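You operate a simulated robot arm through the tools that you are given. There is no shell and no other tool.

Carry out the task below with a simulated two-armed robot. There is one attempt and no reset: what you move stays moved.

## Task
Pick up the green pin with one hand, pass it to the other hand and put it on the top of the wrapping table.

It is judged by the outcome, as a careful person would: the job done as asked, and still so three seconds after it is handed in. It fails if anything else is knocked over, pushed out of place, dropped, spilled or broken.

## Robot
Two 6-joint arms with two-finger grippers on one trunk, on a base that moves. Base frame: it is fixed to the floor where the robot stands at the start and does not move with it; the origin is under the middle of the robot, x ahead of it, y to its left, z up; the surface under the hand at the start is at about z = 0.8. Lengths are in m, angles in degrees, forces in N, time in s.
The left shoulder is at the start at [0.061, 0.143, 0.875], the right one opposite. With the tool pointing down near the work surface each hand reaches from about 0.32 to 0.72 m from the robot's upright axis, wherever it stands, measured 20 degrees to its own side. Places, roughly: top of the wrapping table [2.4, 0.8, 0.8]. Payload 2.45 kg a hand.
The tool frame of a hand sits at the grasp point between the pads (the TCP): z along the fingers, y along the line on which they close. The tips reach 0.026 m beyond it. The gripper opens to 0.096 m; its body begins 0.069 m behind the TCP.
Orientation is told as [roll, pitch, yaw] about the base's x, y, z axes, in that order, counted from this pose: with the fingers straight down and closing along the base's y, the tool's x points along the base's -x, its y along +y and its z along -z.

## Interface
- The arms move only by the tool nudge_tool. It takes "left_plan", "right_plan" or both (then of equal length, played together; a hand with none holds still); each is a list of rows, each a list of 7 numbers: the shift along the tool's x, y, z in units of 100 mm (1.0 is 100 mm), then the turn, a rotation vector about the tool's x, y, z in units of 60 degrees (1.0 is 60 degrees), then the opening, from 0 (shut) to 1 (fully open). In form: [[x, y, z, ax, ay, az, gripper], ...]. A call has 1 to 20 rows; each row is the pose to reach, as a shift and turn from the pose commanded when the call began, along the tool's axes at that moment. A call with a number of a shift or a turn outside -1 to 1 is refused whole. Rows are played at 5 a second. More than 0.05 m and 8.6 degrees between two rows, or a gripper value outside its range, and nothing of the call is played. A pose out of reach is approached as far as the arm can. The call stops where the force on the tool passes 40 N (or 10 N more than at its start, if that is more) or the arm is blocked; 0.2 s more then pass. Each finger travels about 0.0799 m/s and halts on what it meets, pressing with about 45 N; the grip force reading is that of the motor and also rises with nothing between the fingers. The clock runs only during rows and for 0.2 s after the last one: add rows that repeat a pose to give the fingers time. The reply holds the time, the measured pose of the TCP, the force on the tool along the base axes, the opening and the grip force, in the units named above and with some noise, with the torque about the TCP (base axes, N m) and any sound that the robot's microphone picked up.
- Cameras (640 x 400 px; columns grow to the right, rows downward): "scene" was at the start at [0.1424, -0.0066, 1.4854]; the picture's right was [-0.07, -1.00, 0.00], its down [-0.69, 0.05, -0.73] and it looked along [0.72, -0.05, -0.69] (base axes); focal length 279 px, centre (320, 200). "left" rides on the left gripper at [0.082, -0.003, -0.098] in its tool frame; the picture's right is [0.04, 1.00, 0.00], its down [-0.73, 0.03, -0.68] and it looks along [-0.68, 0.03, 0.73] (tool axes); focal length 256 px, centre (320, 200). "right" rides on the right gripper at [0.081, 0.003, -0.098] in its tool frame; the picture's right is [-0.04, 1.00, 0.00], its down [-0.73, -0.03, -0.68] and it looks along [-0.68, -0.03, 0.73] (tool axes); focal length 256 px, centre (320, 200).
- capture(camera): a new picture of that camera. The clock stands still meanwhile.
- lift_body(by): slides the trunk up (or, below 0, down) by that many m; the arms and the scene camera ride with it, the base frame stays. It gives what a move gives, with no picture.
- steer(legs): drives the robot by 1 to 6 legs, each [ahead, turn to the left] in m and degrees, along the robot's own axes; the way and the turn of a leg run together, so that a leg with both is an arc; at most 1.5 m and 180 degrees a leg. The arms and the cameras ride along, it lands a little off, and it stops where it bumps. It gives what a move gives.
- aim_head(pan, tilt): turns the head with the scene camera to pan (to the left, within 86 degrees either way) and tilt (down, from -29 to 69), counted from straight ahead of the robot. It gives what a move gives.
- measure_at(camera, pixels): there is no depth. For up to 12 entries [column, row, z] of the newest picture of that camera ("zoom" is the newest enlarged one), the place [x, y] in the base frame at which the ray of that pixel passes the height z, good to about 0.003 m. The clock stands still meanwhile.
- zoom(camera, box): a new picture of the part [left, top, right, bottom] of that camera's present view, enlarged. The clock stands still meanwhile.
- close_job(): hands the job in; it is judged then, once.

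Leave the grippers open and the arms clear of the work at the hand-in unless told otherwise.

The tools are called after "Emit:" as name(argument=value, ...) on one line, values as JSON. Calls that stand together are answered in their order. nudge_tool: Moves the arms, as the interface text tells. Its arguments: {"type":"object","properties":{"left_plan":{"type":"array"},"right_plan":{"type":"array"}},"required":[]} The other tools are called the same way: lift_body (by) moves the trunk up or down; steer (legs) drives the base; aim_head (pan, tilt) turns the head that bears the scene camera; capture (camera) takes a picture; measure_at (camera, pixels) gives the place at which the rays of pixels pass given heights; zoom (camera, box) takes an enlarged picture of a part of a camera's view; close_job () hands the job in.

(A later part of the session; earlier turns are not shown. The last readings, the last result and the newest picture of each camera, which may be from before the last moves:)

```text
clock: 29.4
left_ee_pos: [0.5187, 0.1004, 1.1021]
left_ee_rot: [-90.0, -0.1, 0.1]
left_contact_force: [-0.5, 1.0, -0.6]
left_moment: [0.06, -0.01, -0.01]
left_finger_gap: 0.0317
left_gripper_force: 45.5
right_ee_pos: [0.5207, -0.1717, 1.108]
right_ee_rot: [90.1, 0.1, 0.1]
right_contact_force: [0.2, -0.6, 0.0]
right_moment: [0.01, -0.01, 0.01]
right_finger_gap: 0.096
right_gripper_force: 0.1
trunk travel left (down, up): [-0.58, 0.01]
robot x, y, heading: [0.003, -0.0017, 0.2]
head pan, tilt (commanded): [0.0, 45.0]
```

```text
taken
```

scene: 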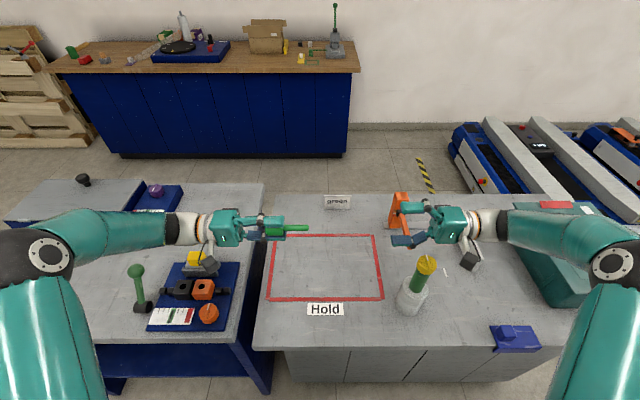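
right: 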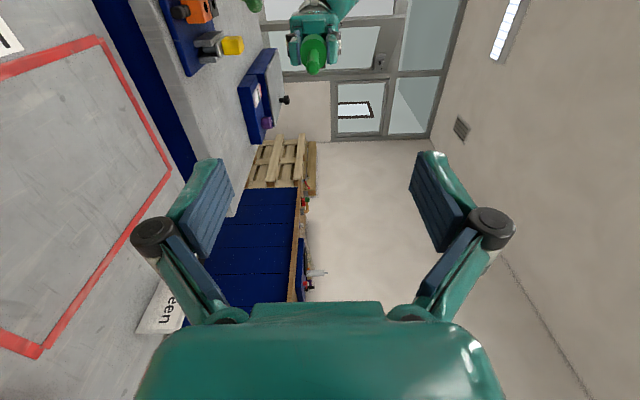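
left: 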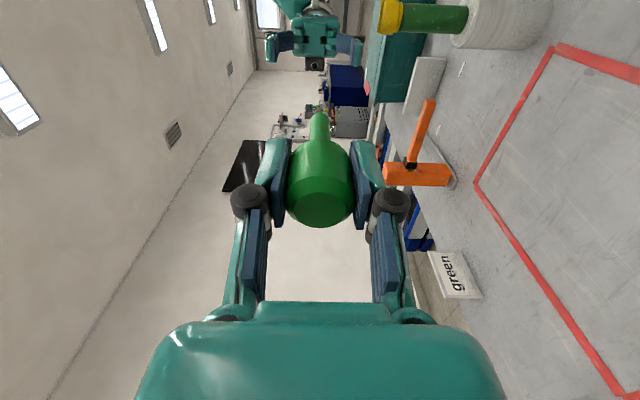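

The hands now face each other. The pin axis lies at about x = 0.519, z = 1.1015, with the stem from y = 0.075 to 0.023. The right TCP is at (0.521, -0.172, 1.109). I'll bring it in line and advance 0.1 m toward the stem, stopping well short to check.

Emit:
nudge_tool(right_plan=[[0.02, -0.068, 0.25, 0, 0, 0, 1], [0.02, -0.068, 0.5, 0, 0, 0, 1], [0.02, -0.068, 0.75, 0, 0, 0, 1], [0.02, -0.068, 1.0, 0, 0, 0, 1], [0.02, -0.068, 1.0, 0, 0, 0, 1]])

Emit:
capture(camera="right")

Emit:
zoom(camera="scene", box=[220, 180, 460, 280])

```text
clock: 30.6
left_ee_pos: [0.5191, 0.1, 1.1024]
left_ee_rot: [-90.0, -0.1, 0.2]
left_contact_force: [0.0, -0.1, -0.3]
left_moment: [0.04, 0.01, 0.04]
left_finger_gap: 0.0317
left_gripper_force: 44.8
right_ee_pos: [0.5182, -0.0711, 1.1009]
right_ee_rot: [90.0, 0.2, 0.3]
right_contact_force: [0.7, 0.3, -1.2]
right_moment: [0.03, 0.01, -0.02]
right_finger_gap: 0.0961
right_gripper_force: 0.0
trunk travel left (down, up): [-0.58, 0.01]
robot x, y, heading: [-0.0007, -0.0012, 0.2]
head pan, tilt (commanded): [0.0, 45.0]
```

```text
taken
```

right: 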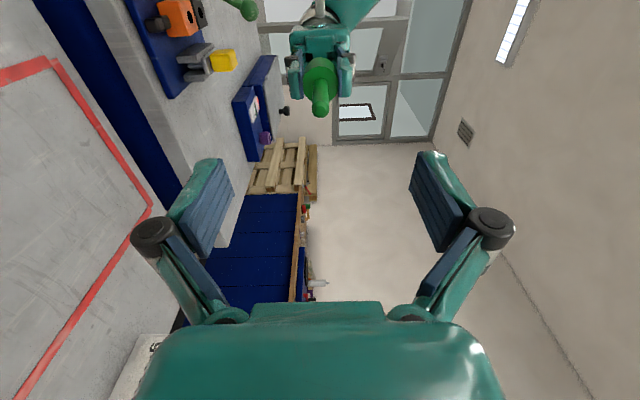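

```text
2.67 times, centred on (340, 230) of scene
```

zoom: 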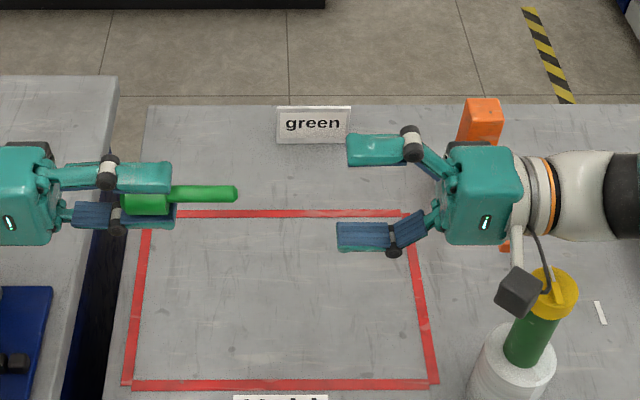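

The stem end appears at (321, 108) in the right picture, right on the tool's axis column. I'll advance 0.06 m, check, and then go the last 0.049 m around the stem.

Emit:
nudge_tool(right_plan=[[-0.005, 0.005, 0.2, 0, 0, 0, 1], [-0.005, 0.005, 0.4, 0, 0, 0, 1], [-0.005, 0.005, 0.6, 0, 0, 0, 1], [-0.005, 0.005, 0.6, 0, 0, 0, 1]])

Emit:
capture(camera="right")

Emit:
zoom(camera="scene", box=[220, 180, 460, 280])

```text
clock: 31.6
left_ee_pos: [0.5191, 0.0995, 1.1011]
left_ee_rot: [-90.0, -0.1, 0.3]
left_contact_force: [0.1, -0.5, -1.1]
left_moment: [0.04, 0.01, -0.01]
left_finger_gap: 0.0318
left_gripper_force: 44.9
right_ee_pos: [0.5204, -0.011, 1.1016]
right_ee_rot: [90.0, 0.1, 0.1]
right_contact_force: [-0.2, -0.5, 0.2]
right_moment: [-0.02, 0.01, -0.01]
right_finger_gap: 0.0958
right_gripper_force: 0.0
trunk travel left (down, up): [-0.58, 0.01]
robot x, y, heading: [-0.0016, -0.0023, -0.0]
head pan, tilt (commanded): [0.0, 45.0]
```

```text
taken
```

right: 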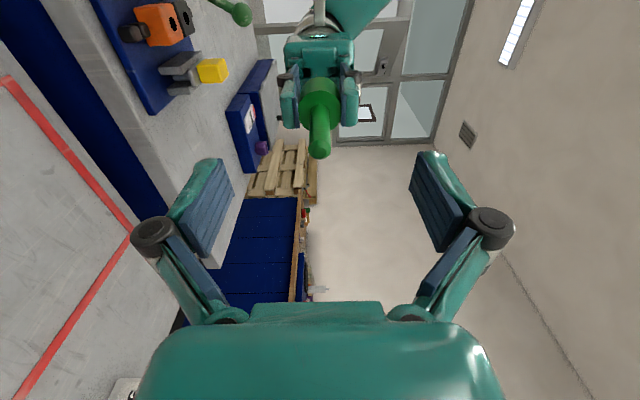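

```text
2.67 times, centred on (340, 230) of scene
```

zoom: 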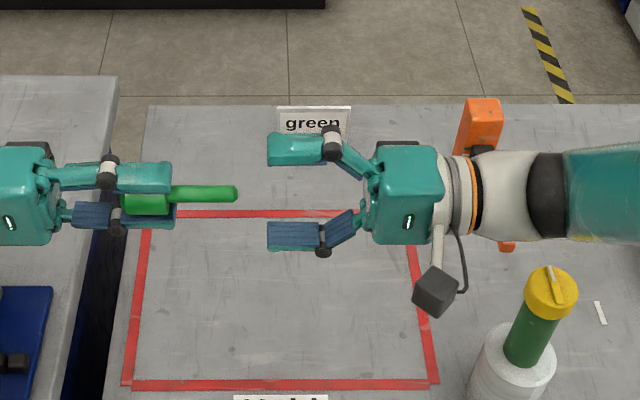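

It's still in line. The tips are about 59 mm apart now, so advancing 0.048 m leaves about 10 mm between the two hands' tips with the stem well between the right pads.

Emit:
nudge_tool(right_plan=[[0, 0, 0.15, 0, 0, 0, 1], [0, 0, 0.3, 0, 0, 0, 1], [0, 0, 0.42, 0, 0, 0, 1], [0, 0, 0.48, 0, 0, 0, 1], [0, 0, 0.48, 0, 0, 0, 1]])

Emit:
capture(camera="right")

Emit:
zoom(camera="scene", box=[220, 180, 460, 280])

```text
clock: 32.8
left_ee_pos: [0.5195, 0.1007, 1.1009]
left_ee_rot: [-90.0, -0.1, 0.2]
left_contact_force: [0.8, -0.2, -0.3]
left_moment: [0.02, 0.04, -0.01]
left_finger_gap: 0.0318
left_gripper_force: 44.7
right_ee_pos: [0.5196, 0.0372, 1.1023]
right_ee_rot: [90.0, 0.0, 0.1]
right_contact_force: [0.7, -0.3, 0.2]
right_moment: [0.01, 0.0, -0.01]
right_finger_gap: 0.0961
right_gripper_force: 0.1
trunk travel left (down, up): [-0.58, 0.01]
robot x, y, heading: [0.003, 0.0024, 0.2]
head pan, tilt (commanded): [0.0, 45.0]
```

```text
taken
```

right: 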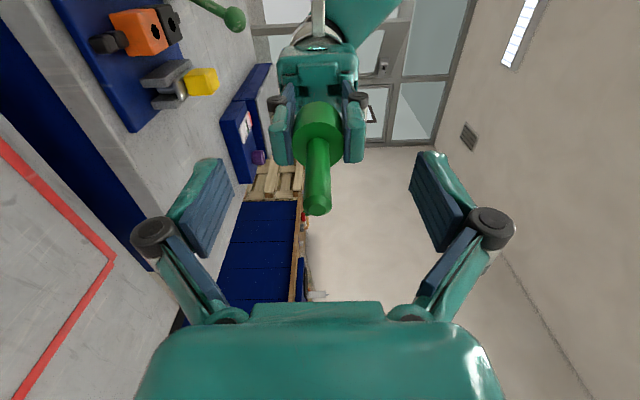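

```text
2.67 times, centred on (340, 230) of scene
```

zoom: 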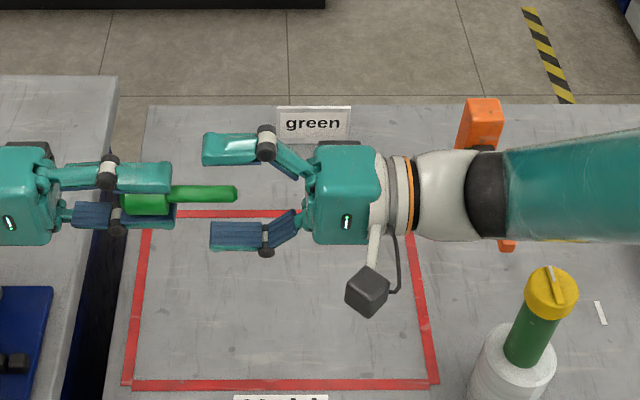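

The stem now lies between the open right fingers, centered at (318, 175) in the right picture. I'll close the right gripper on it while the left keeps holding.

Emit:
nudge_tool(right_plan=[[0, 0, 0, 0, 0, 0, 0.6], [0, 0, 0, 0, 0, 0, 0.3], [0, 0, 0, 0, 0, 0, 0.1], [0, 0, 0, 0, 0, 0, 0], [0, 0, 0, 0, 0, 0, 0], [0, 0, 0, 0, 0, 0, 0]])

Emit:
capture(camera="right")

Emit:
zoom(camera="scene", box=[220, 180, 460, 280])

```text
clock: 34.2
left_ee_pos: [0.5191, 0.1002, 1.102]
left_ee_rot: [-90.2, -0.1, 0.1]
left_contact_force: [-1.1, -1.5, 7.1]
left_moment: [-0.24, 0.02, -0.01]
left_finger_gap: 0.0318
left_gripper_force: 45.1
right_ee_pos: [0.5181, 0.0369, 1.1027]
right_ee_rot: [90.0, 0.1, 0.2]
right_contact_force: [1.2, 0.6, -6.9]
right_moment: [-0.21, 0.01, -0.05]
right_finger_gap: 0.0124
right_gripper_force: 40.0
trunk travel left (down, up): [-0.58, 0.01]
robot x, y, heading: [0.0002, 0.0009, 0.0]
head pan, tilt (commanded): [0.0, 45.0]
```

```text
taken
```

right: 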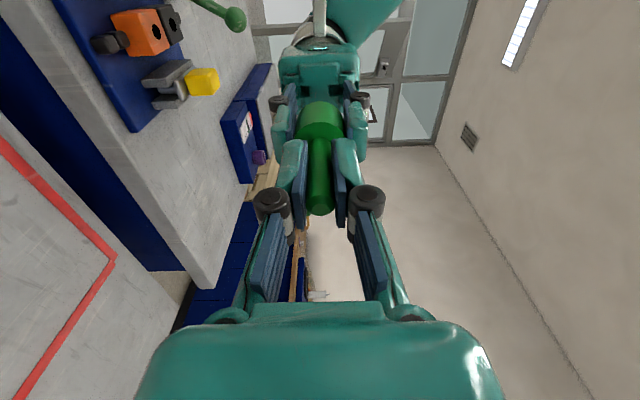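

```text
2.67 times, centred on (340, 230) of scene
```

zoom: 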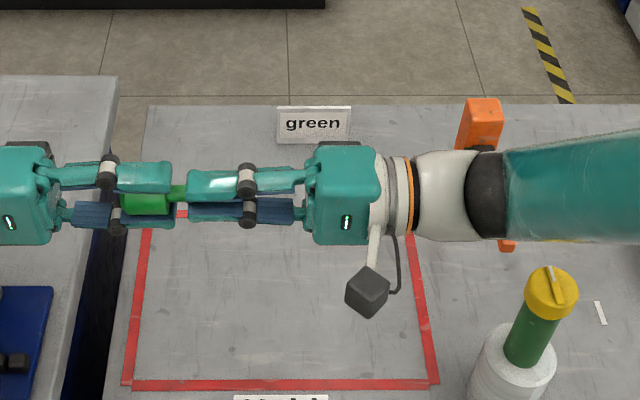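

The right hand grips the stem (gap 0.0124) and both hands hold the pin with only about 7 N of load between them. Now I'll open the left gripper while the right keeps its grip.

Emit:
nudge_tool(left_plan=[[0, 0, 0, 0, 0, 0, 0.4], [0, 0, 0, 0, 0, 0, 0.6], [0, 0, 0, 0, 0, 0, 0.8], [0, 0, 0, 0, 0, 0, 1], [0, 0, 0, 0, 0, 0, 1]], right_plan=[[0, 0, 0, 0, 0, 0, 0], [0, 0, 0, 0, 0, 0, 0], [0, 0, 0, 0, 0, 0, 0], [0, 0, 0, 0, 0, 0, 0], [0, 0, 0, 0, 0, 0, 0]])

Emit:
capture(camera="right")

Emit:
zoom(camera="scene", box=[220, 180, 460, 280])

```text
clock: 35.4
left_ee_pos: [0.5187, 0.0998, 1.1022]
left_ee_rot: [-90.0, -0.1, 0.2]
left_contact_force: [-0.8, -0.1, -0.7]
left_moment: [-0.03, 0.03, 0.03]
left_finger_gap: 0.0961
left_gripper_force: 0.1
right_ee_pos: [0.5181, 0.0364, 1.1011]
right_ee_rot: [90.0, 0.1, 0.2]
right_contact_force: [-0.3, -0.7, -0.1]
right_moment: [0.0, 0.02, 0.01]
right_finger_gap: 0.0125
right_gripper_force: 38.9
trunk travel left (down, up): [-0.58, 0.01]
robot x, y, heading: [-0.0015, -0.0005, -0.1]
head pan, tilt (commanded): [0.0, 45.0]
```

```text
taken
```

right: 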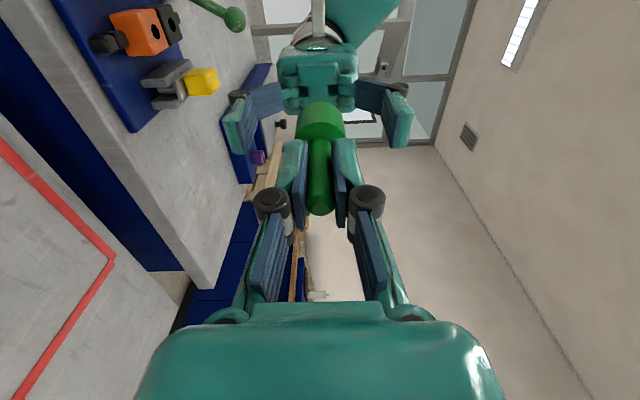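

```text
2.67 times, centred on (340, 230) of scene
```

zoom: 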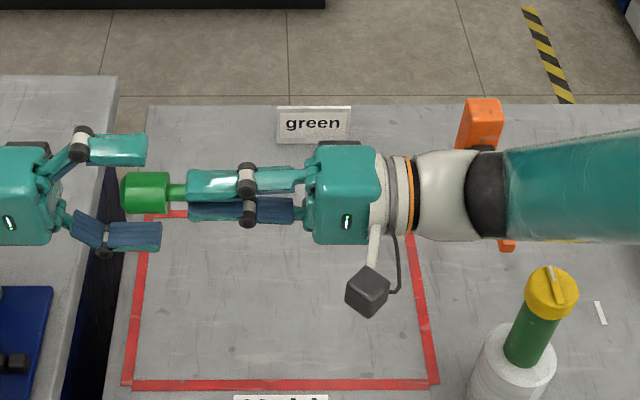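

The pin stays in the right hand (gap 0.0125) and the left fingers are clear of the head. I'll pull the hands apart straight along y, 0.09 m each.

Emit:
nudge_tool(left_plan=[[0, 0, -0.2, 0, 0, 0, 1], [0, 0, -0.45, 0, 0, 0, 1], [0, 0, -0.7, 0, 0, 0, 1], [0, 0, -0.9, 0, 0, 0, 1], [0, 0, -0.9, 0, 0, 0, 1]], right_plan=[[0, 0, -0.2, 0, 0, 0, 0], [0, 0, -0.45, 0, 0, 0, 0], [0, 0, -0.7, 0, 0, 0, 0], [0, 0, -0.9, 0, 0, 0, 0], [0, 0, -0.9, 0, 0, 0, 0]])

Emit:
capture(camera="scene")

```text
clock: 36.6
left_ee_pos: [0.5189, 0.1887, 1.1013]
left_ee_rot: [-89.9, -0.2, 0.1]
left_contact_force: [-0.4, -0.2, 0.0]
left_moment: [-0.01, -0.03, 0.0]
left_finger_gap: 0.0961
left_gripper_force: 0.0
right_ee_pos: [0.5182, -0.0524, 1.1033]
right_ee_rot: [90.1, 0.0, 0.2]
right_contact_force: [0.0, -1.5, 0.3]
right_moment: [0.01, 0.02, 0.0]
right_finger_gap: 0.0127
right_gripper_force: 39.3
trunk travel left (down, up): [-0.58, 0.01]
robot x, y, heading: [-0.0028, -0.0006, -0.2]
head pan, tilt (commanded): [0.0, 45.0]
```

```text
taken
```

scene: 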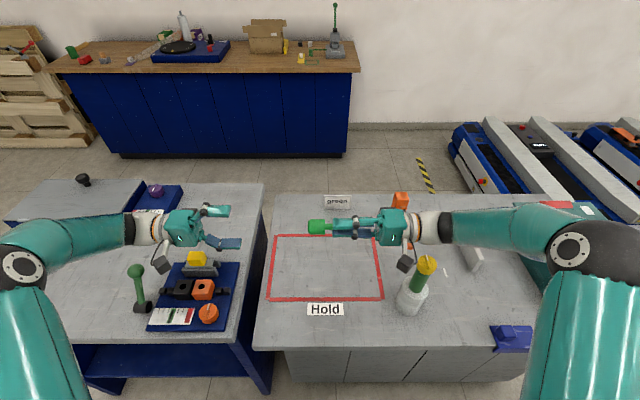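

The hands are apart and the right hand alone holds the pin, head toward the left. I'll turn both hands back to pointing down, so the pin hangs head-down from the right hand.

Emit:
nudge_tool(left_plan=[[0, 0, 0, -0.13, 0, 0, 1], [0, 0, 0, -0.26, 0, 0, 1], [0, 0, 0, -0.39, 0, 0, 1], [0, 0, 0, -0.52, 0, 0, 1], [0, 0, 0, -0.65, 0, 0, 1], [0, 0, 0, -0.75, 0, 0, 1], [0, 0, 0, -0.75, 0, 0, 1]], right_plan=[[0, 0, 0, 0.13, 0, 0, 0], [0, 0, 0, 0.26, 0, 0, 0], [0, 0, 0, 0.39, 0, 0, 0], [0, 0, 0, 0.52, 0, 0, 0], [0, 0, 0, 0.65, 0, 0, 0], [0, 0, 0, 0.75, 0, 0, 0], [0, 0, 0, 0.75, 0, 0, 0]])

Emit:
nudge_tool(left_plan=[[0, 0, 0, -0.13, 0, 0, 1], [0, 0, 0, -0.26, 0, 0, 1], [0, 0, 0, -0.39, 0, 0, 1], [0, 0, 0, -0.52, 0, 0, 1], [0, 0, 0, -0.65, 0, 0, 1], [0, 0, 0, -0.75, 0, 0, 1], [0, 0, 0, -0.75, 0, 0, 1]], right_plan=[[0, 0, 0, 0.13, 0, 0, 0], [0, 0, 0, 0.26, 0, 0, 0], [0, 0, 0, 0.39, 0, 0, 0], [0, 0, 0, 0.52, 0, 0, 0], [0, 0, 0, 0.65, 0, 0, 0], [0, 0, 0, 0.75, 0, 0, 0], [0, 0, 0, 0.75, 0, 0, 0]])

Emit:
capture(camera="scene")

Emit:
capture(camera="right")

```text
clock: 38.2
left_ee_pos: [0.5183, 0.1912, 1.1017]
left_ee_rot: [-45.0, -0.1, 0.2]
left_contact_force: [1.2, -0.2, 0.1]
left_moment: [0.0, -0.02, 0.01]
left_finger_gap: 0.0962
left_gripper_force: 0.1
right_ee_pos: [0.5196, -0.0527, 1.1041]
right_ee_rot: [44.9, 0.0, 0.1]
right_contact_force: [-0.3, -0.9, 0.2]
right_moment: [-0.06, 0.02, 0.0]
right_finger_gap: 0.0125
right_gripper_force: 39.1
trunk travel left (down, up): [-0.58, 0.01]
robot x, y, heading: [-0.0031, -0.0002, 0.3]
head pan, tilt (commanded): [0.0, 45.0]
```

```text
clock: 39.8
left_ee_pos: [0.5193, 0.1903, 1.1021]
left_ee_rot: [0.2, -0.1, 0.2]
left_contact_force: [0.4, -0.5, 0.1]
left_moment: [0.02, 0.02, 0.0]
left_finger_gap: 0.0961
left_gripper_force: 0.0
right_ee_pos: [0.52, -0.0537, 1.1042]
right_ee_rot: [0.0, 0.0, 0.1]
right_contact_force: [-0.1, -0.3, 0.1]
right_moment: [0.01, -0.02, 0.01]
right_finger_gap: 0.0126
right_gripper_force: 38.9
trunk travel left (down, up): [-0.58, 0.01]
robot x, y, heading: [0.001, 0.0013, -0.0]
head pan, tilt (commanded): [0.0, 45.0]
```

```text
taken
```

scene: 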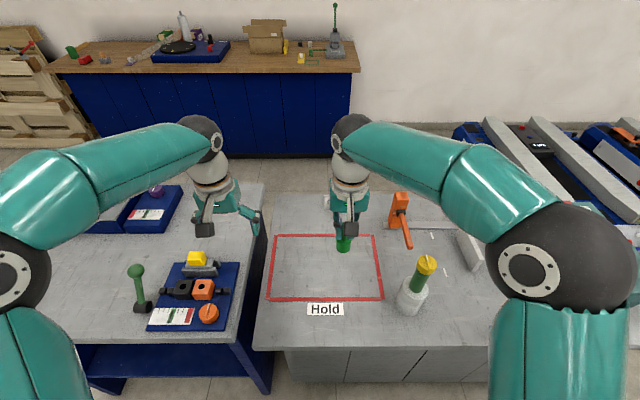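

```text
taken
```

right: 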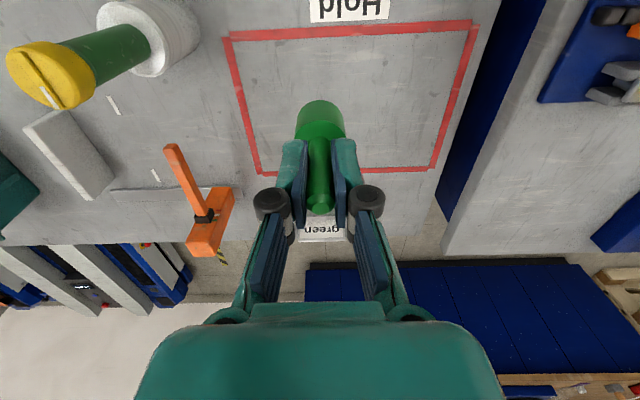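

The pin hangs straight, head-down, in the right hand. Before driving I'll measure the near table edges and the tall items in this picture, so I know how much room the robot and arms have for turning.

Emit:
measure_at(camera="scene", pixels=[[300, 349, 0.8], [480, 345, 0.8], [100, 343, 0.8], [147, 308, 0.8], [135, 268, 0.9], [135, 268, 0.95], [410, 312, 0.8], [427, 256, 0.9], [427, 256, 0.95], [427, 256, 1.0], [335, 60, 0.8], [280, 380, 0.0]])

Emit:
aim_head(pan=86, tilt=60)

Emit:
capture(camera="scene")

Emit:
aim_head(pan=-86, tilt=60)

Emit:
capture(camera="scene")

```text
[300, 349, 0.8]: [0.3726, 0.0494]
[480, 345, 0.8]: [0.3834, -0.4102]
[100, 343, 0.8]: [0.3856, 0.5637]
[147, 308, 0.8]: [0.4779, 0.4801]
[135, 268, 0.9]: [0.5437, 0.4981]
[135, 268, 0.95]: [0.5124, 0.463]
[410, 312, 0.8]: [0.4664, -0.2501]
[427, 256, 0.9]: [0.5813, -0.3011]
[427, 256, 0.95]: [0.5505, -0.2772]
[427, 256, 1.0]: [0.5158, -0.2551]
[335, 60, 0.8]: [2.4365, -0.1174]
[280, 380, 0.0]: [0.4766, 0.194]
```

```text
clock: 41.4
left_ee_pos: [0.5192, 0.191, 1.102]
left_ee_rot: [-0.1, -0.1, 0.2]
left_contact_force: [0.6, -0.3, 0.5]
left_moment: [-0.01, 0.02, 0.0]
left_finger_gap: 0.0961
left_gripper_force: 0.1
right_ee_pos: [0.5194, -0.054, 1.1029]
right_ee_rot: [0.0, 0.1, 0.3]
right_contact_force: [0.0, 0.0, 1.3]
right_moment: [0.0, 0.01, 0.0]
right_finger_gap: 0.0122
right_gripper_force: 39.1
trunk travel left (down, up): [-0.58, 0.01]
robot x, y, heading: [-0.0017, 0.0, 0.3]
head pan, tilt (commanded): [85.9, 60.0]
```

```text
taken
```

scene: 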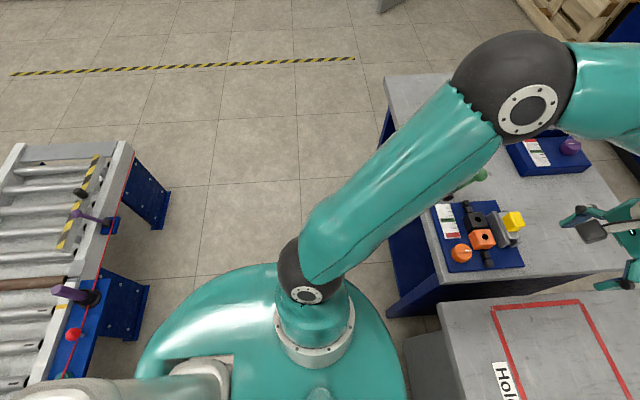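

```text
clock: 44.0
left_ee_pos: [0.5185, 0.1915, 1.1031]
left_ee_rot: [0.0, -0.1, 0.2]
left_contact_force: [-0.4, -0.1, -0.5]
left_moment: [-0.04, 0.02, -0.04]
left_finger_gap: 0.0958
left_gripper_force: 0.0
right_ee_pos: [0.5196, -0.0533, 1.1036]
right_ee_rot: [0.0, 0.0, 0.2]
right_contact_force: [-0.3, 0.2, 0.1]
right_moment: [-0.01, -0.03, 0.04]
right_finger_gap: 0.0124
right_gripper_force: 39.8
trunk travel left (down, up): [-0.58, 0.01]
robot x, y, heading: [-0.0001, 0.0, 0.4]
head pan, tilt (commanded): [-85.9, 60.0]
```

```text
taken
```

scene: 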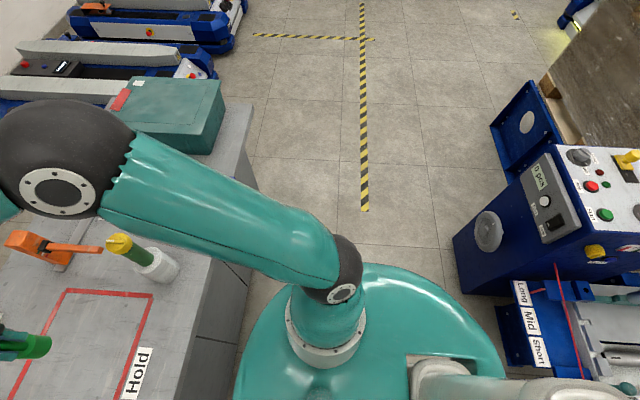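

I'll measure the robot's own teal body outline and the machine behind on the right, to be sure that turning in place is safe.

Emit:
measure_at(camera="scene", pixels=[[240, 370, 0.8], [505, 370, 0.8], [370, 265, 0.8], [240, 370, 0.9], [505, 370, 0.9], [370, 265, 0.9], [455, 238, 0.8], [500, 300, 0.6], [455, 240, 0.0], [495, 340, 0.3], [490, 130, 0.0], [365, 210, 0.0]])

```text
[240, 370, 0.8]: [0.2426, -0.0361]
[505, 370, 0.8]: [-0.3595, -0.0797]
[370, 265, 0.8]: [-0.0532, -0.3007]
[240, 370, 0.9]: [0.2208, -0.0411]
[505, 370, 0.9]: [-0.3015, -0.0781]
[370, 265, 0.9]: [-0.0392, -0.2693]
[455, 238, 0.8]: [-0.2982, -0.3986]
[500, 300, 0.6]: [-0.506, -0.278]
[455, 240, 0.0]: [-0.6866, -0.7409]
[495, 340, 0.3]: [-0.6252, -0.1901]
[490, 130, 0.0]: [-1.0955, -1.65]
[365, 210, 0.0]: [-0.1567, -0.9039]
```

The robot body has a radius of about 0.3 m, with about 0.14 m free in front and 0.17 m behind, so turning in place is fine. The tallest items are the joystick (about 0.97) and the gauge (about 1.0). I'll pull both hands in and up to about z = 1.18, so the pin and fingers pass well above everything.

Emit:
nudge_tool(left_plan=[[0.2, 0, -0.2, 0, 0, 0, 1], [0.4, 0, -0.4, 0, 0, 0, 1], [0.6, 0, -0.6, 0, 0, 0, 1], [0.8, 0, -0.8, 0, 0, 0, 1], [0.8, 0, -0.8, 0, 0, 0, 1]], right_plan=[[0.2, -0.2, -0.2, 0, 0, 0, 0], [0.4, -0.4, -0.4, 0, 0, 0, 0], [0.6, -0.6, -0.6, 0, 0, 0, 0], [0.8, -0.8, -0.8, 0, 0, 0, 0], [0.8, -0.8, -0.8, 0, 0, 0, 0]])

Emit:
aim_head(pan=60, tilt=40)

Emit:
capture(camera="scene")

```text
clock: 45.2
left_ee_pos: [0.4403, 0.1902, 1.1797]
left_ee_rot: [0.0, 0.0, 0.2]
left_contact_force: [0.0, 0.5, -0.6]
left_moment: [-0.03, 0.05, 0.0]
left_finger_gap: 0.0962
left_gripper_force: 0.0
right_ee_pos: [0.4417, -0.1328, 1.1826]
right_ee_rot: [0.0, 0.2, 0.2]
right_contact_force: [0.5, -0.7, -1.3]
right_moment: [-0.03, 0.03, 0.04]
right_finger_gap: 0.0123
right_gripper_force: 39.0
trunk travel left (down, up): [-0.58, 0.01]
robot x, y, heading: [0.002, -0.0006, 0.1]
head pan, tilt (commanded): [-85.9, 60.0]
```

```text
clock: 47.5
left_ee_pos: [0.4402, 0.1889, 1.1807]
left_ee_rot: [0.0, -0.1, 0.2]
left_contact_force: [-0.5, 0.5, -0.2]
left_moment: [0.01, -0.03, -0.02]
left_finger_gap: 0.0959
left_gripper_force: 0.0
right_ee_pos: [0.4409, -0.1339, 1.1829]
right_ee_rot: [0.0, 0.0, 0.2]
right_contact_force: [0.1, -0.1, -1.3]
right_moment: [-0.02, 0.03, 0.0]
right_finger_gap: 0.0123
right_gripper_force: 38.9
trunk travel left (down, up): [-0.58, 0.01]
robot x, y, heading: [0.0025, -0.003, 0.1]
head pan, tilt (commanded): [60.0, 40.0]
```

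```text
taken
```

scene: 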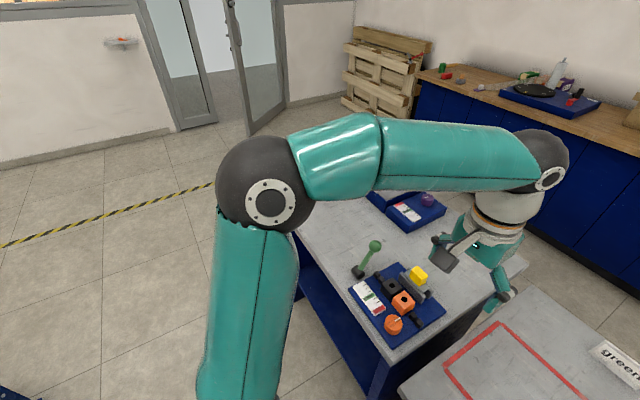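

The arms are tucked and high. I'll turn in place 45° to the left, then look around.

Emit:
steer(legs=[[0, 45]])

Emit:
aim_head(pan=30, tilt=40)

Emit:
capture(camera="scene")

Emit:
capture(camera="right")

```text
clock: 50.3
left_ee_pos: [0.1655, 0.4491, 1.1803]
left_ee_rot: [0.0, -0.1, 46.7]
left_contact_force: [0.3, 0.4, 0.5]
left_moment: [0.0, -0.03, 0.01]
left_finger_gap: 0.096
left_gripper_force: 0.0
right_ee_pos: [0.3994, 0.2279, 1.1821]
right_ee_rot: [0.0, 0.1, 46.6]
right_contact_force: [-0.7, -0.5, -0.4]
right_moment: [-0.04, 0.01, 0.01]
right_finger_gap: 0.0129
right_gripper_force: 39.0
trunk travel left (down, up): [-0.58, 0.01]
robot x, y, heading: [0.021, -0.0206, 46.3]
head pan, tilt (commanded): [60.0, 40.0]
```

```text
clock: 51.2
left_ee_pos: [0.1654, 0.4485, 1.181]
left_ee_rot: [0.0, -0.2, 46.5]
left_contact_force: [-0.3, 0.5, -0.2]
left_moment: [-0.01, 0.0, 0.01]
left_finger_gap: 0.096
left_gripper_force: 0.1
right_ee_pos: [0.3992, 0.2284, 1.1838]
right_ee_rot: [0.0, 0.0, 46.6]
right_contact_force: [0.0, 0.3, 0.0]
right_moment: [0.01, -0.01, 0.0]
right_finger_gap: 0.0126
right_gripper_force: 38.8
trunk travel left (down, up): [-0.58, 0.01]
robot x, y, heading: [0.0205, -0.0214, 46.4]
head pan, tilt (commanded): [30.0, 40.0]
```

```text
taken
```

scene: 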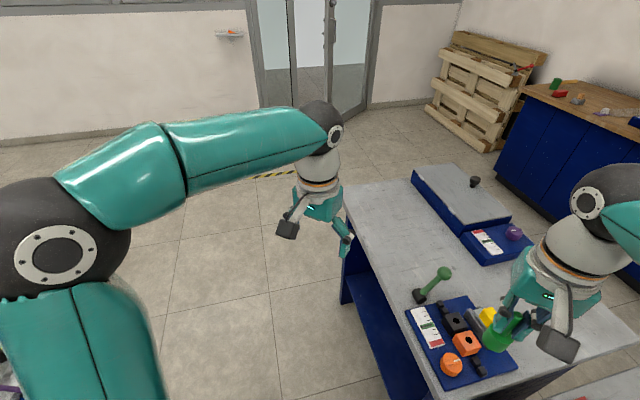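

```text
taken
```

right: 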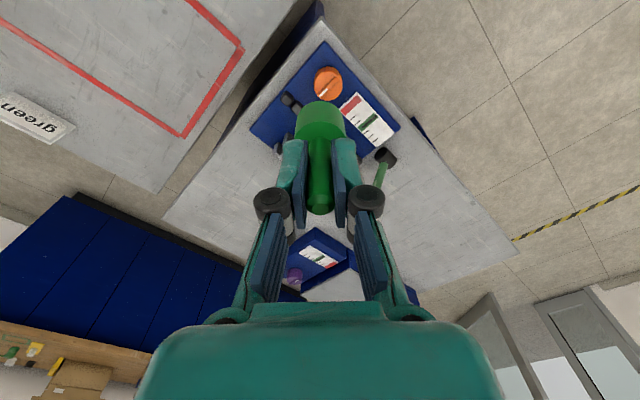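

The turn went clean and the pin is steady. The robot is at (0.02, -0.02), heading 46°. I'll turn about 50° more so it heads slightly away from the left table's edge, then look down the aisle.

Emit:
steer(legs=[[0, 50]])

Emit:
aim_head(pan=0, tilt=50)

Emit:
capture(camera="scene")

Emit:
aim_head(pan=75, tilt=55)

Emit:
capture(camera="scene")

```text
clock: 54.2
left_ee_pos: [-0.2422, 0.3879, 1.1815]
left_ee_rot: [0.0, 0.0, 96.2]
left_contact_force: [0.0, 0.4, 0.6]
left_moment: [-0.02, 0.01, -0.05]
left_finger_gap: 0.0962
left_gripper_force: 0.1
right_ee_pos: [0.0767, 0.4247, 1.183]
right_ee_rot: [0.0, 0.1, 96.1]
right_contact_force: [0.1, 0.7, -0.2]
right_moment: [-0.01, -0.04, 0.0]
right_finger_gap: 0.0121
right_gripper_force: 39.3
trunk travel left (down, up): [-0.58, 0.01]
robot x, y, heading: [0.0586, -0.0193, 95.5]
head pan, tilt (commanded): [30.0, 40.0]
```

```text
clock: 55.1
left_ee_pos: [-0.2432, 0.3888, 1.1815]
left_ee_rot: [0.0, -0.1, 96.2]
left_contact_force: [-0.4, 0.0, 0.3]
left_moment: [0.01, -0.03, 0.03]
left_finger_gap: 0.0958
left_gripper_force: 0.0
right_ee_pos: [0.0765, 0.4227, 1.1849]
right_ee_rot: [0.0, 0.0, 96.1]
right_contact_force: [0.5, 0.1, -0.6]
right_moment: [0.01, -0.04, -0.01]
right_finger_gap: 0.0122
right_gripper_force: 38.9
trunk travel left (down, up): [-0.58, 0.01]
robot x, y, heading: [0.0552, -0.0231, 95.6]
head pan, tilt (commanded): [0.0, 50.0]
```

```text
taken
```

scene: 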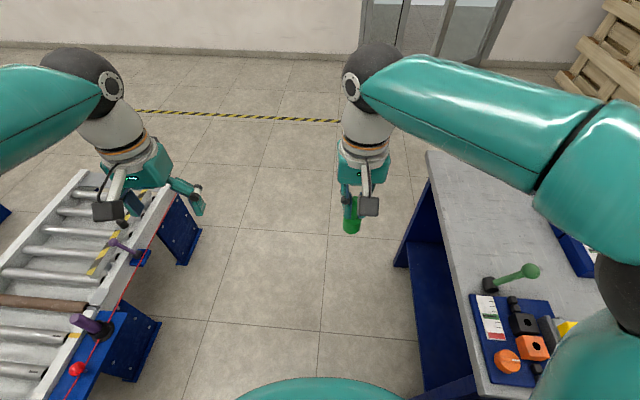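

```text
clock: 56.6
left_ee_pos: [-0.2447, 0.3891, 1.182]
left_ee_rot: [0.1, -0.1, 96.2]
left_contact_force: [-0.3, 0.5, 0.7]
left_moment: [0.0, -0.03, 0.02]
left_finger_gap: 0.0961
left_gripper_force: 0.1
right_ee_pos: [0.0762, 0.423, 1.1833]
right_ee_rot: [0.0, 0.1, 96.2]
right_contact_force: [-0.1, -0.3, -1.0]
right_moment: [-0.01, 0.0, 0.0]
right_finger_gap: 0.0124
right_gripper_force: 39.4
trunk travel left (down, up): [-0.58, 0.01]
robot x, y, heading: [0.0611, -0.0214, 95.3]
head pan, tilt (commanded): [75.0, 55.0]
```

```text
taken
```

scene: 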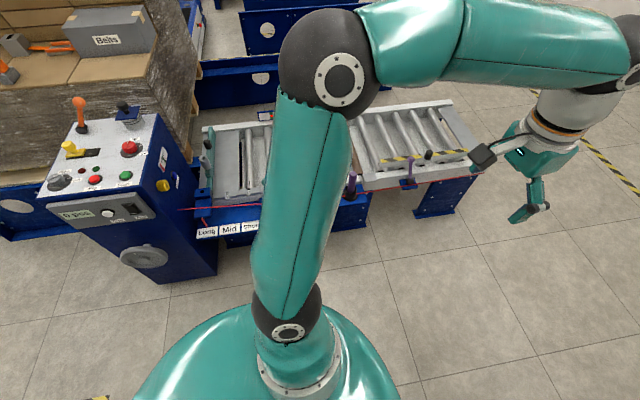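

The robot is at (0.06, -0.02), heading 95.5°, with the table edge (x = 0.38) on its right and the conveyor on its left. I'll measure the conveyor's nearest edge before driving between them.

Emit:
measure_at(camera="scene", pixels=[[482, 148, 0.8], [482, 148, 0.7], [470, 207, 0.0], [420, 217, 0.0], [365, 195, 0.7], [365, 195, 0.8], [215, 238, 0.7], [370, 228, 0.0]])

```text
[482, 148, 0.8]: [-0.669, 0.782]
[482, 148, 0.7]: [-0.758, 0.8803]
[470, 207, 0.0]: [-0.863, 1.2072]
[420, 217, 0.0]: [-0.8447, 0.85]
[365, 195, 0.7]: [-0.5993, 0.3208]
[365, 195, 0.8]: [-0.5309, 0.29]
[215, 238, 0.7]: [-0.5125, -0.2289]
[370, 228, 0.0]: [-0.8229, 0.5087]
```

The conveyor's edge is at x of about -0.53 to -0.65, so there is more room on the left than on the right. I'll drive ahead with a slight left bend to move off the table, and stop at about y = 0.9.

Emit:
steer(legs=[[0.3, 4], [0.6, -2]])

Emit:
aim_head(pan=-45, tilt=45)

Emit:
capture(camera="scene")

```text
clock: 61.7
left_ee_pos: [-0.3855, 1.2745, 1.181]
left_ee_rot: [0.0, 0.0, 98.3]
left_contact_force: [0.6, 0.0, 1.1]
left_moment: [-0.02, -0.04, -0.01]
left_finger_gap: 0.0955
left_gripper_force: 0.1
right_ee_pos: [-0.0662, 1.3211, 1.1837]
right_ee_rot: [0.0, 0.1, 98.3]
right_contact_force: [0.1, 0.5, -0.7]
right_moment: [0.0, -0.02, -0.01]
right_finger_gap: 0.0123
right_gripper_force: 39.3
trunk travel left (down, up): [-0.58, 0.01]
robot x, y, heading: [-0.0679, 0.8764, 97.7]
head pan, tilt (commanded): [75.0, 55.0]
```

```text
clock: 63.7
left_ee_pos: [-0.3849, 1.2724, 1.1827]
left_ee_rot: [0.0, -0.1, 98.5]
left_contact_force: [-0.1, -0.4, 0.2]
left_moment: [0.01, 0.02, 0.02]
left_finger_gap: 0.0959
left_gripper_force: 0.0
right_ee_pos: [-0.0665, 1.3209, 1.1847]
right_ee_rot: [0.0, 0.0, 98.5]
right_contact_force: [0.3, 1.3, -1.3]
right_moment: [0.01, -0.01, 0.01]
right_finger_gap: 0.0125
right_gripper_force: 39.3
trunk travel left (down, up): [-0.58, 0.01]
robot x, y, heading: [-0.0654, 0.8749, 97.3]
head pan, tilt (commanded): [-45.0, 45.0]
```

```text
taken
```

scene: 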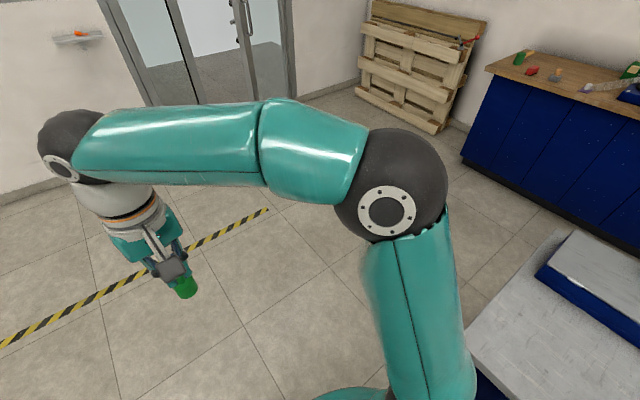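

I'm past most of the left table, and the floor ahead is open. I'll drive 0.75 m more to about y = 1.6, then turn right about 97° to face the wrapping-table side.

Emit:
steer(legs=[[0.75, 0], [0, -97]])

Emit:
aim_head(pan=-15, tilt=35)

Emit:
capture(camera="scene")

```text
clock: 71.3
left_ee_pos: [0.1963, 1.9606, 1.183]
left_ee_rot: [0.1, 0.0, 16.5]
left_contact_force: [-0.8, -1.4, -0.2]
left_moment: [0.1, 0.05, -0.01]
left_finger_gap: 0.0956
left_gripper_force: 0.0
right_ee_pos: [0.2886, 1.6506, 1.1848]
right_ee_rot: [0.2, 0.1, 16.5]
right_contact_force: [-0.1, -1.1, -1.0]
right_moment: [0.07, 0.02, -0.03]
right_finger_gap: 0.0121
right_gripper_force: 38.5
trunk travel left (down, up): [-0.58, 0.01]
robot x, y, heading: [-0.1698, 1.6419, 13.6]
head pan, tilt (commanded): [-45.0, 45.0]
stopped in leg 2: the robot was blocked; the commanded pose is now the measured one
```

```text
clock: 72.3
left_ee_pos: [0.1938, 1.9629, 1.1837]
left_ee_rot: [0.0, 0.0, 16.5]
left_contact_force: [0.3, 1.3, 1.2]
left_moment: [0.03, -0.01, -0.01]
left_finger_gap: 0.096
left_gripper_force: 0.0
right_ee_pos: [0.2857, 1.6534, 1.1851]
right_ee_rot: [0.1, 0.0, 16.5]
right_contact_force: [-1.1, -0.4, -0.6]
right_moment: [0.03, 0.02, 0.03]
right_finger_gap: 0.012
right_gripper_force: 39.2
trunk travel left (down, up): [-0.58, 0.01]
robot x, y, heading: [-0.1729, 1.6454, 13.8]
head pan, tilt (commanded): [-15.0, 35.0]
```

```text
taken
```

scene: 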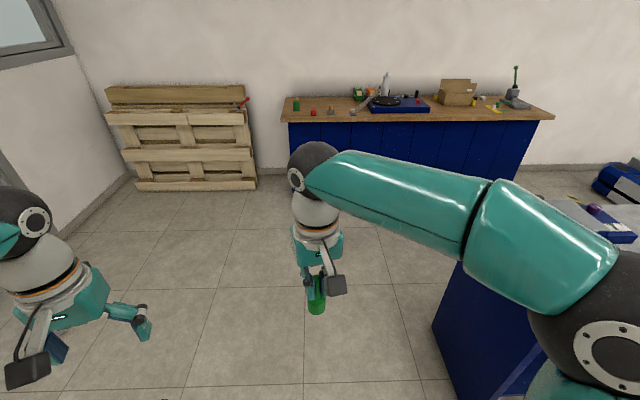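

The turn was stopped at heading about 14° because something blocked it. I need to find out what touched before moving again. I'll look down on all sides.

Emit:
aim_head(pan=-60, tilt=65)

Emit:
capture(camera="scene")

Emit:
aim_head(pan=-86, tilt=40)

Emit:
capture(camera="scene")

Emit:
aim_head(pan=60, tilt=55)

Emit:
capture(camera="scene")

```text
clock: 73.4
left_ee_pos: [0.1947, 1.9642, 1.1825]
left_ee_rot: [-0.1, -0.2, 16.6]
left_contact_force: [0.7, 0.1, -0.1]
left_moment: [-0.01, 0.01, 0.01]
left_finger_gap: 0.096
left_gripper_force: 0.0
right_ee_pos: [0.2863, 1.6535, 1.1857]
right_ee_rot: [0.1, 0.0, 16.5]
right_contact_force: [-0.9, -0.7, -0.3]
right_moment: [0.0, 0.04, 0.0]
right_finger_gap: 0.0123
right_gripper_force: 39.1
trunk travel left (down, up): [-0.58, 0.01]
robot x, y, heading: [-0.1721, 1.6416, 13.5]
head pan, tilt (commanded): [-60.0, 65.0]
```

```text
taken
```

scene: 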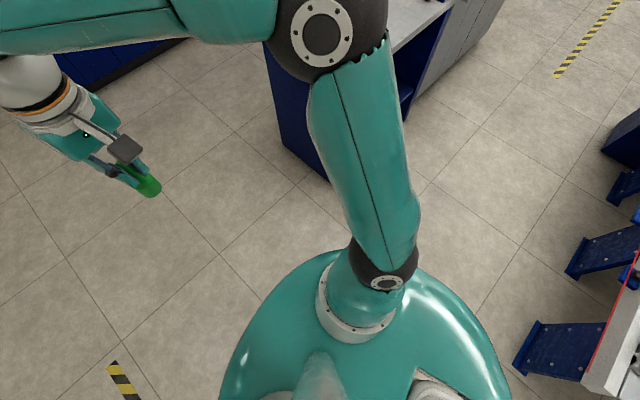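

```text
clock: 74.3
left_ee_pos: [0.194, 1.963, 1.1821]
left_ee_rot: [0.0, -0.1, 16.6]
left_contact_force: [0.4, -0.7, 0.5]
left_moment: [-0.01, -0.02, 0.02]
left_finger_gap: 0.0961
left_gripper_force: 0.0
right_ee_pos: [0.2865, 1.6546, 1.1852]
right_ee_rot: [-0.1, 0.0, 16.5]
right_contact_force: [-0.9, 0.4, -0.4]
right_moment: [0.0, -0.02, 0.03]
right_finger_gap: 0.0122
right_gripper_force: 39.4
trunk travel left (down, up): [-0.58, 0.01]
robot x, y, heading: [-0.1732, 1.6424, 13.6]
head pan, tilt (commanded): [-85.9, 40.0]
```

```text
taken
```

scene: 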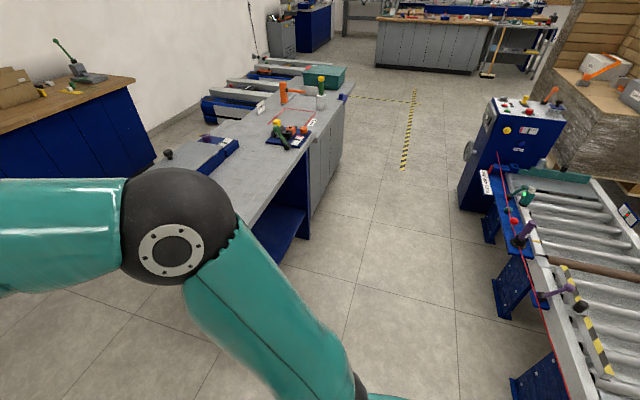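

```text
clock: 76.6
left_ee_pos: [0.1944, 1.9628, 1.1824]
left_ee_rot: [0.0, -0.1, 16.6]
left_contact_force: [0.1, -0.3, 0.5]
left_moment: [-0.01, -0.03, 0.02]
left_finger_gap: 0.0959
left_gripper_force: 0.1
right_ee_pos: [0.2857, 1.6541, 1.1859]
right_ee_rot: [0.0, 0.0, 16.6]
right_contact_force: [0.4, -0.5, -0.4]
right_moment: [-0.02, 0.0, 0.03]
right_finger_gap: 0.0122
right_gripper_force: 38.7
trunk travel left (down, up): [-0.58, 0.01]
robot x, y, heading: [-0.1691, 1.6446, 13.8]
head pan, tilt (commanded): [60.0, 55.0]
```

```text
taken
```

scene: 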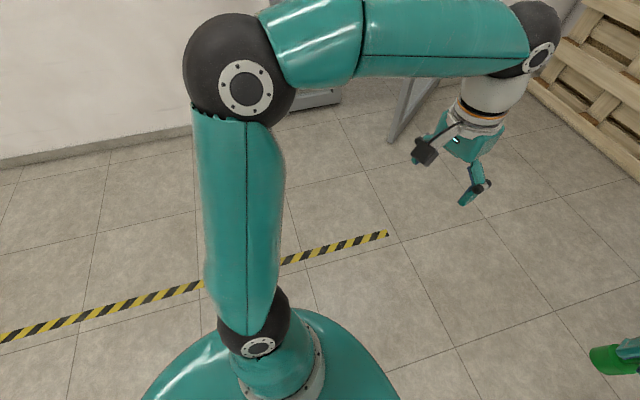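

Nothing close shows in front or on the left. The roller conveyor on the right side seems to reach nearer than I measured before, so I'll look there again and measure it.

Emit:
aim_head(pan=-86, tilt=62)

Emit:
capture(camera="scene")

Emit:
aim_head(pan=86, tilt=62)

Emit:
capture(camera="scene")

Emit:
capture(camera="left")

Emit:
capture(camera="right")

```text
clock: 78.9
left_ee_pos: [0.1945, 1.9641, 1.1833]
left_ee_rot: [0.0, -0.2, 16.7]
left_contact_force: [0.1, 0.1, -1.1]
left_moment: [-0.02, 0.01, 0.02]
left_finger_gap: 0.0963
left_gripper_force: 0.2
right_ee_pos: [0.2853, 1.6531, 1.1847]
right_ee_rot: [0.0, -0.1, 16.5]
right_contact_force: [0.2, -0.4, -0.3]
right_moment: [0.05, 0.01, -0.01]
right_finger_gap: 0.012
right_gripper_force: 38.5
trunk travel left (down, up): [-0.58, 0.01]
robot x, y, heading: [-0.1743, 1.6442, 13.8]
head pan, tilt (commanded): [-85.9, 62.0]
```

```text
taken
```

scene: 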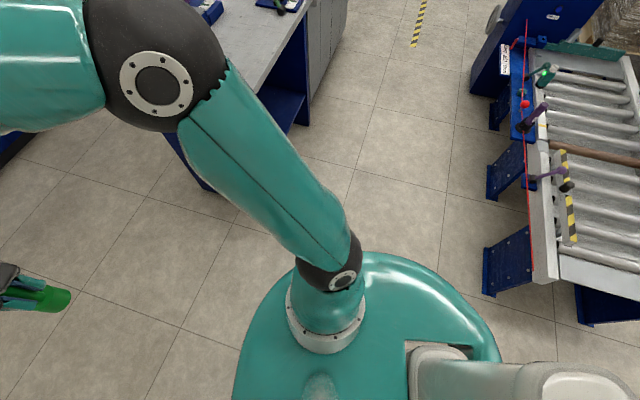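

```text
clock: 81.5
left_ee_pos: [0.1946, 1.9639, 1.1832]
left_ee_rot: [0.0, -0.1, 16.5]
left_contact_force: [-0.7, 0.4, 0.4]
left_moment: [-0.01, 0.03, -0.03]
left_finger_gap: 0.0959
left_gripper_force: 0.1
right_ee_pos: [0.2864, 1.6529, 1.1865]
right_ee_rot: [0.0, 0.0, 16.5]
right_contact_force: [1.5, 0.3, -0.7]
right_moment: [-0.01, 0.03, 0.0]
right_finger_gap: 0.0123
right_gripper_force: 39.4
trunk travel left (down, up): [-0.58, 0.01]
robot x, y, heading: [-0.1732, 1.6454, 13.6]
head pan, tilt (commanded): [85.9, 62.0]
```

```text
taken
```

scene: 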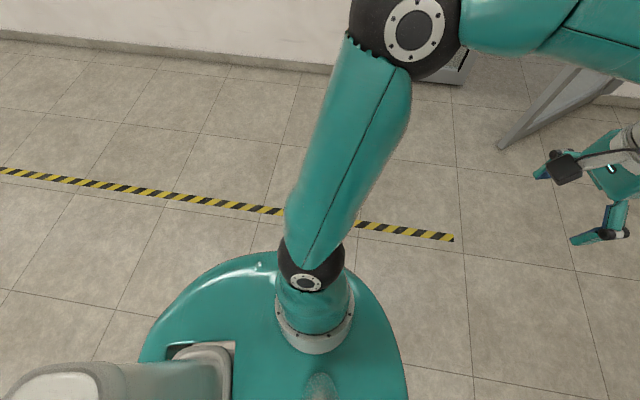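

```text
taken
```

left: 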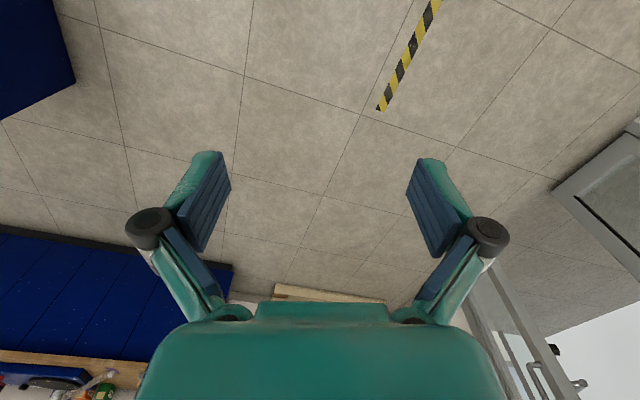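

```text
taken
```

right: 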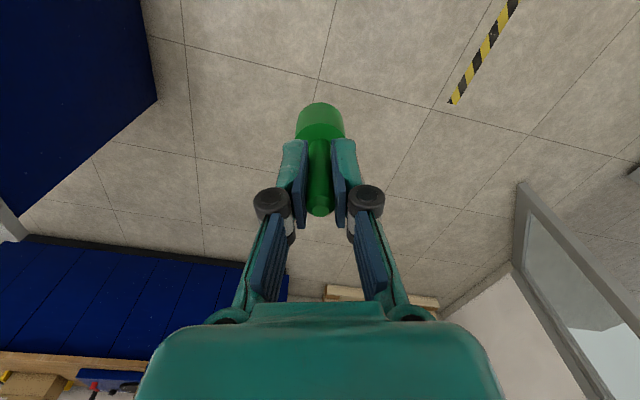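

Emit:
aim_head(pan=-86, tilt=62)

Emit:
capture(camera="scene")

Emit:
measure_at(camera="scene", pixels=[[535, 280, 0.8], [535, 280, 0.7], [490, 295, 0.0], [533, 285, 0.0], [580, 325, 0.0], [640, 272, 0.8], [235, 385, 0.8], [500, 350, 0.8], [370, 253, 0.8], [205, 188, 0.0], [165, 130, 0.8]])

```text
clock: 84.1
left_ee_pos: [0.1943, 1.962, 1.1819]
left_ee_rot: [0.0, -0.1, 16.6]
left_contact_force: [0.6, -0.2, -0.4]
left_moment: [0.0, -0.01, 0.02]
left_finger_gap: 0.096
left_gripper_force: 0.0
right_ee_pos: [0.2854, 1.6541, 1.185]
right_ee_rot: [-0.1, -0.1, 16.6]
right_contact_force: [0.4, 0.0, -0.8]
right_moment: [0.01, -0.03, -0.01]
right_finger_gap: 0.0123
right_gripper_force: 39.2
trunk travel left (down, up): [-0.58, 0.01]
robot x, y, heading: [-0.1738, 1.6428, 13.7]
head pan, tilt (commanded): [-85.9, 62.0]
```

```text
taken
```

scene: 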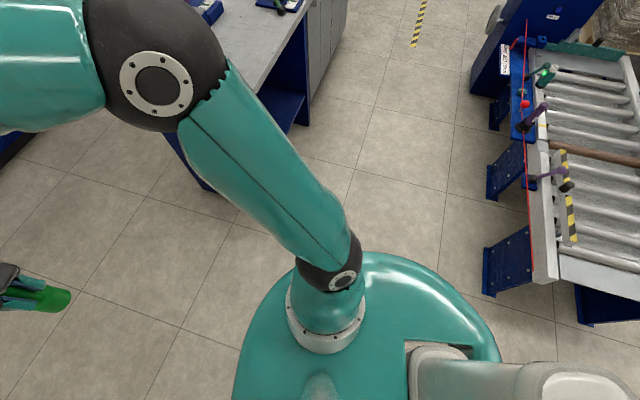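

```text
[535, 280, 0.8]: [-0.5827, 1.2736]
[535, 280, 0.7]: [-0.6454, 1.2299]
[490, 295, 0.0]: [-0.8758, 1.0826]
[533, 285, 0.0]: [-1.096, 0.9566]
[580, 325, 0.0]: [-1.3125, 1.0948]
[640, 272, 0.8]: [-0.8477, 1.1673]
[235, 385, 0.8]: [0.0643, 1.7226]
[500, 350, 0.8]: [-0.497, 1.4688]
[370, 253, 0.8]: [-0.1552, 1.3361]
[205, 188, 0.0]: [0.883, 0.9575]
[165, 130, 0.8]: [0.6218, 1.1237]
```

The conveyor's end corner is at about (-0.62, 1.22), behind and to the right of the robot, so its rear probably touched there as it swung round. The way ahead is open floor, so I'll drive straight forward 0.4 m to get free and then check.

Emit:
steer(legs=[[0.4, 0]])

Emit:
capture(camera="scene")

```text
clock: 86.6
left_ee_pos: [0.58, 2.0503, 1.1813]
left_ee_rot: [0.0, -0.1, 15.8]
left_contact_force: [-0.6, 0.3, -0.8]
left_moment: [-0.01, 0.01, -0.01]
left_finger_gap: 0.0961
left_gripper_force: 0.1
right_ee_pos: [0.6666, 1.7399, 1.1843]
right_ee_rot: [0.0, 0.2, 15.9]
right_contact_force: [-0.2, 0.1, -0.8]
right_moment: [0.0, 0.02, 0.02]
right_finger_gap: 0.0124
right_gripper_force: 39.7
trunk travel left (down, up): [-0.58, 0.01]
robot x, y, heading: [0.2063, 1.7336, 13.2]
head pan, tilt (commanded): [-85.9, 62.0]
```

```text
taken
```

scene: 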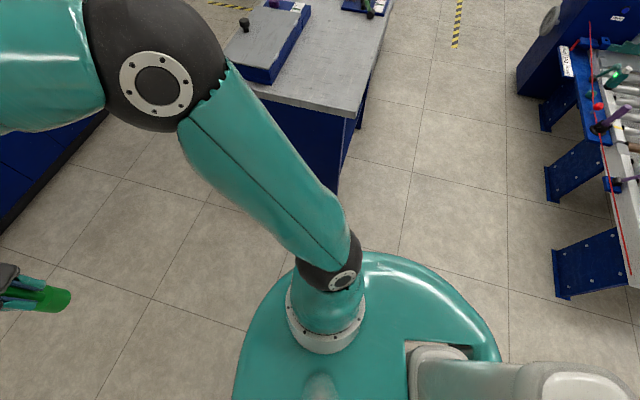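

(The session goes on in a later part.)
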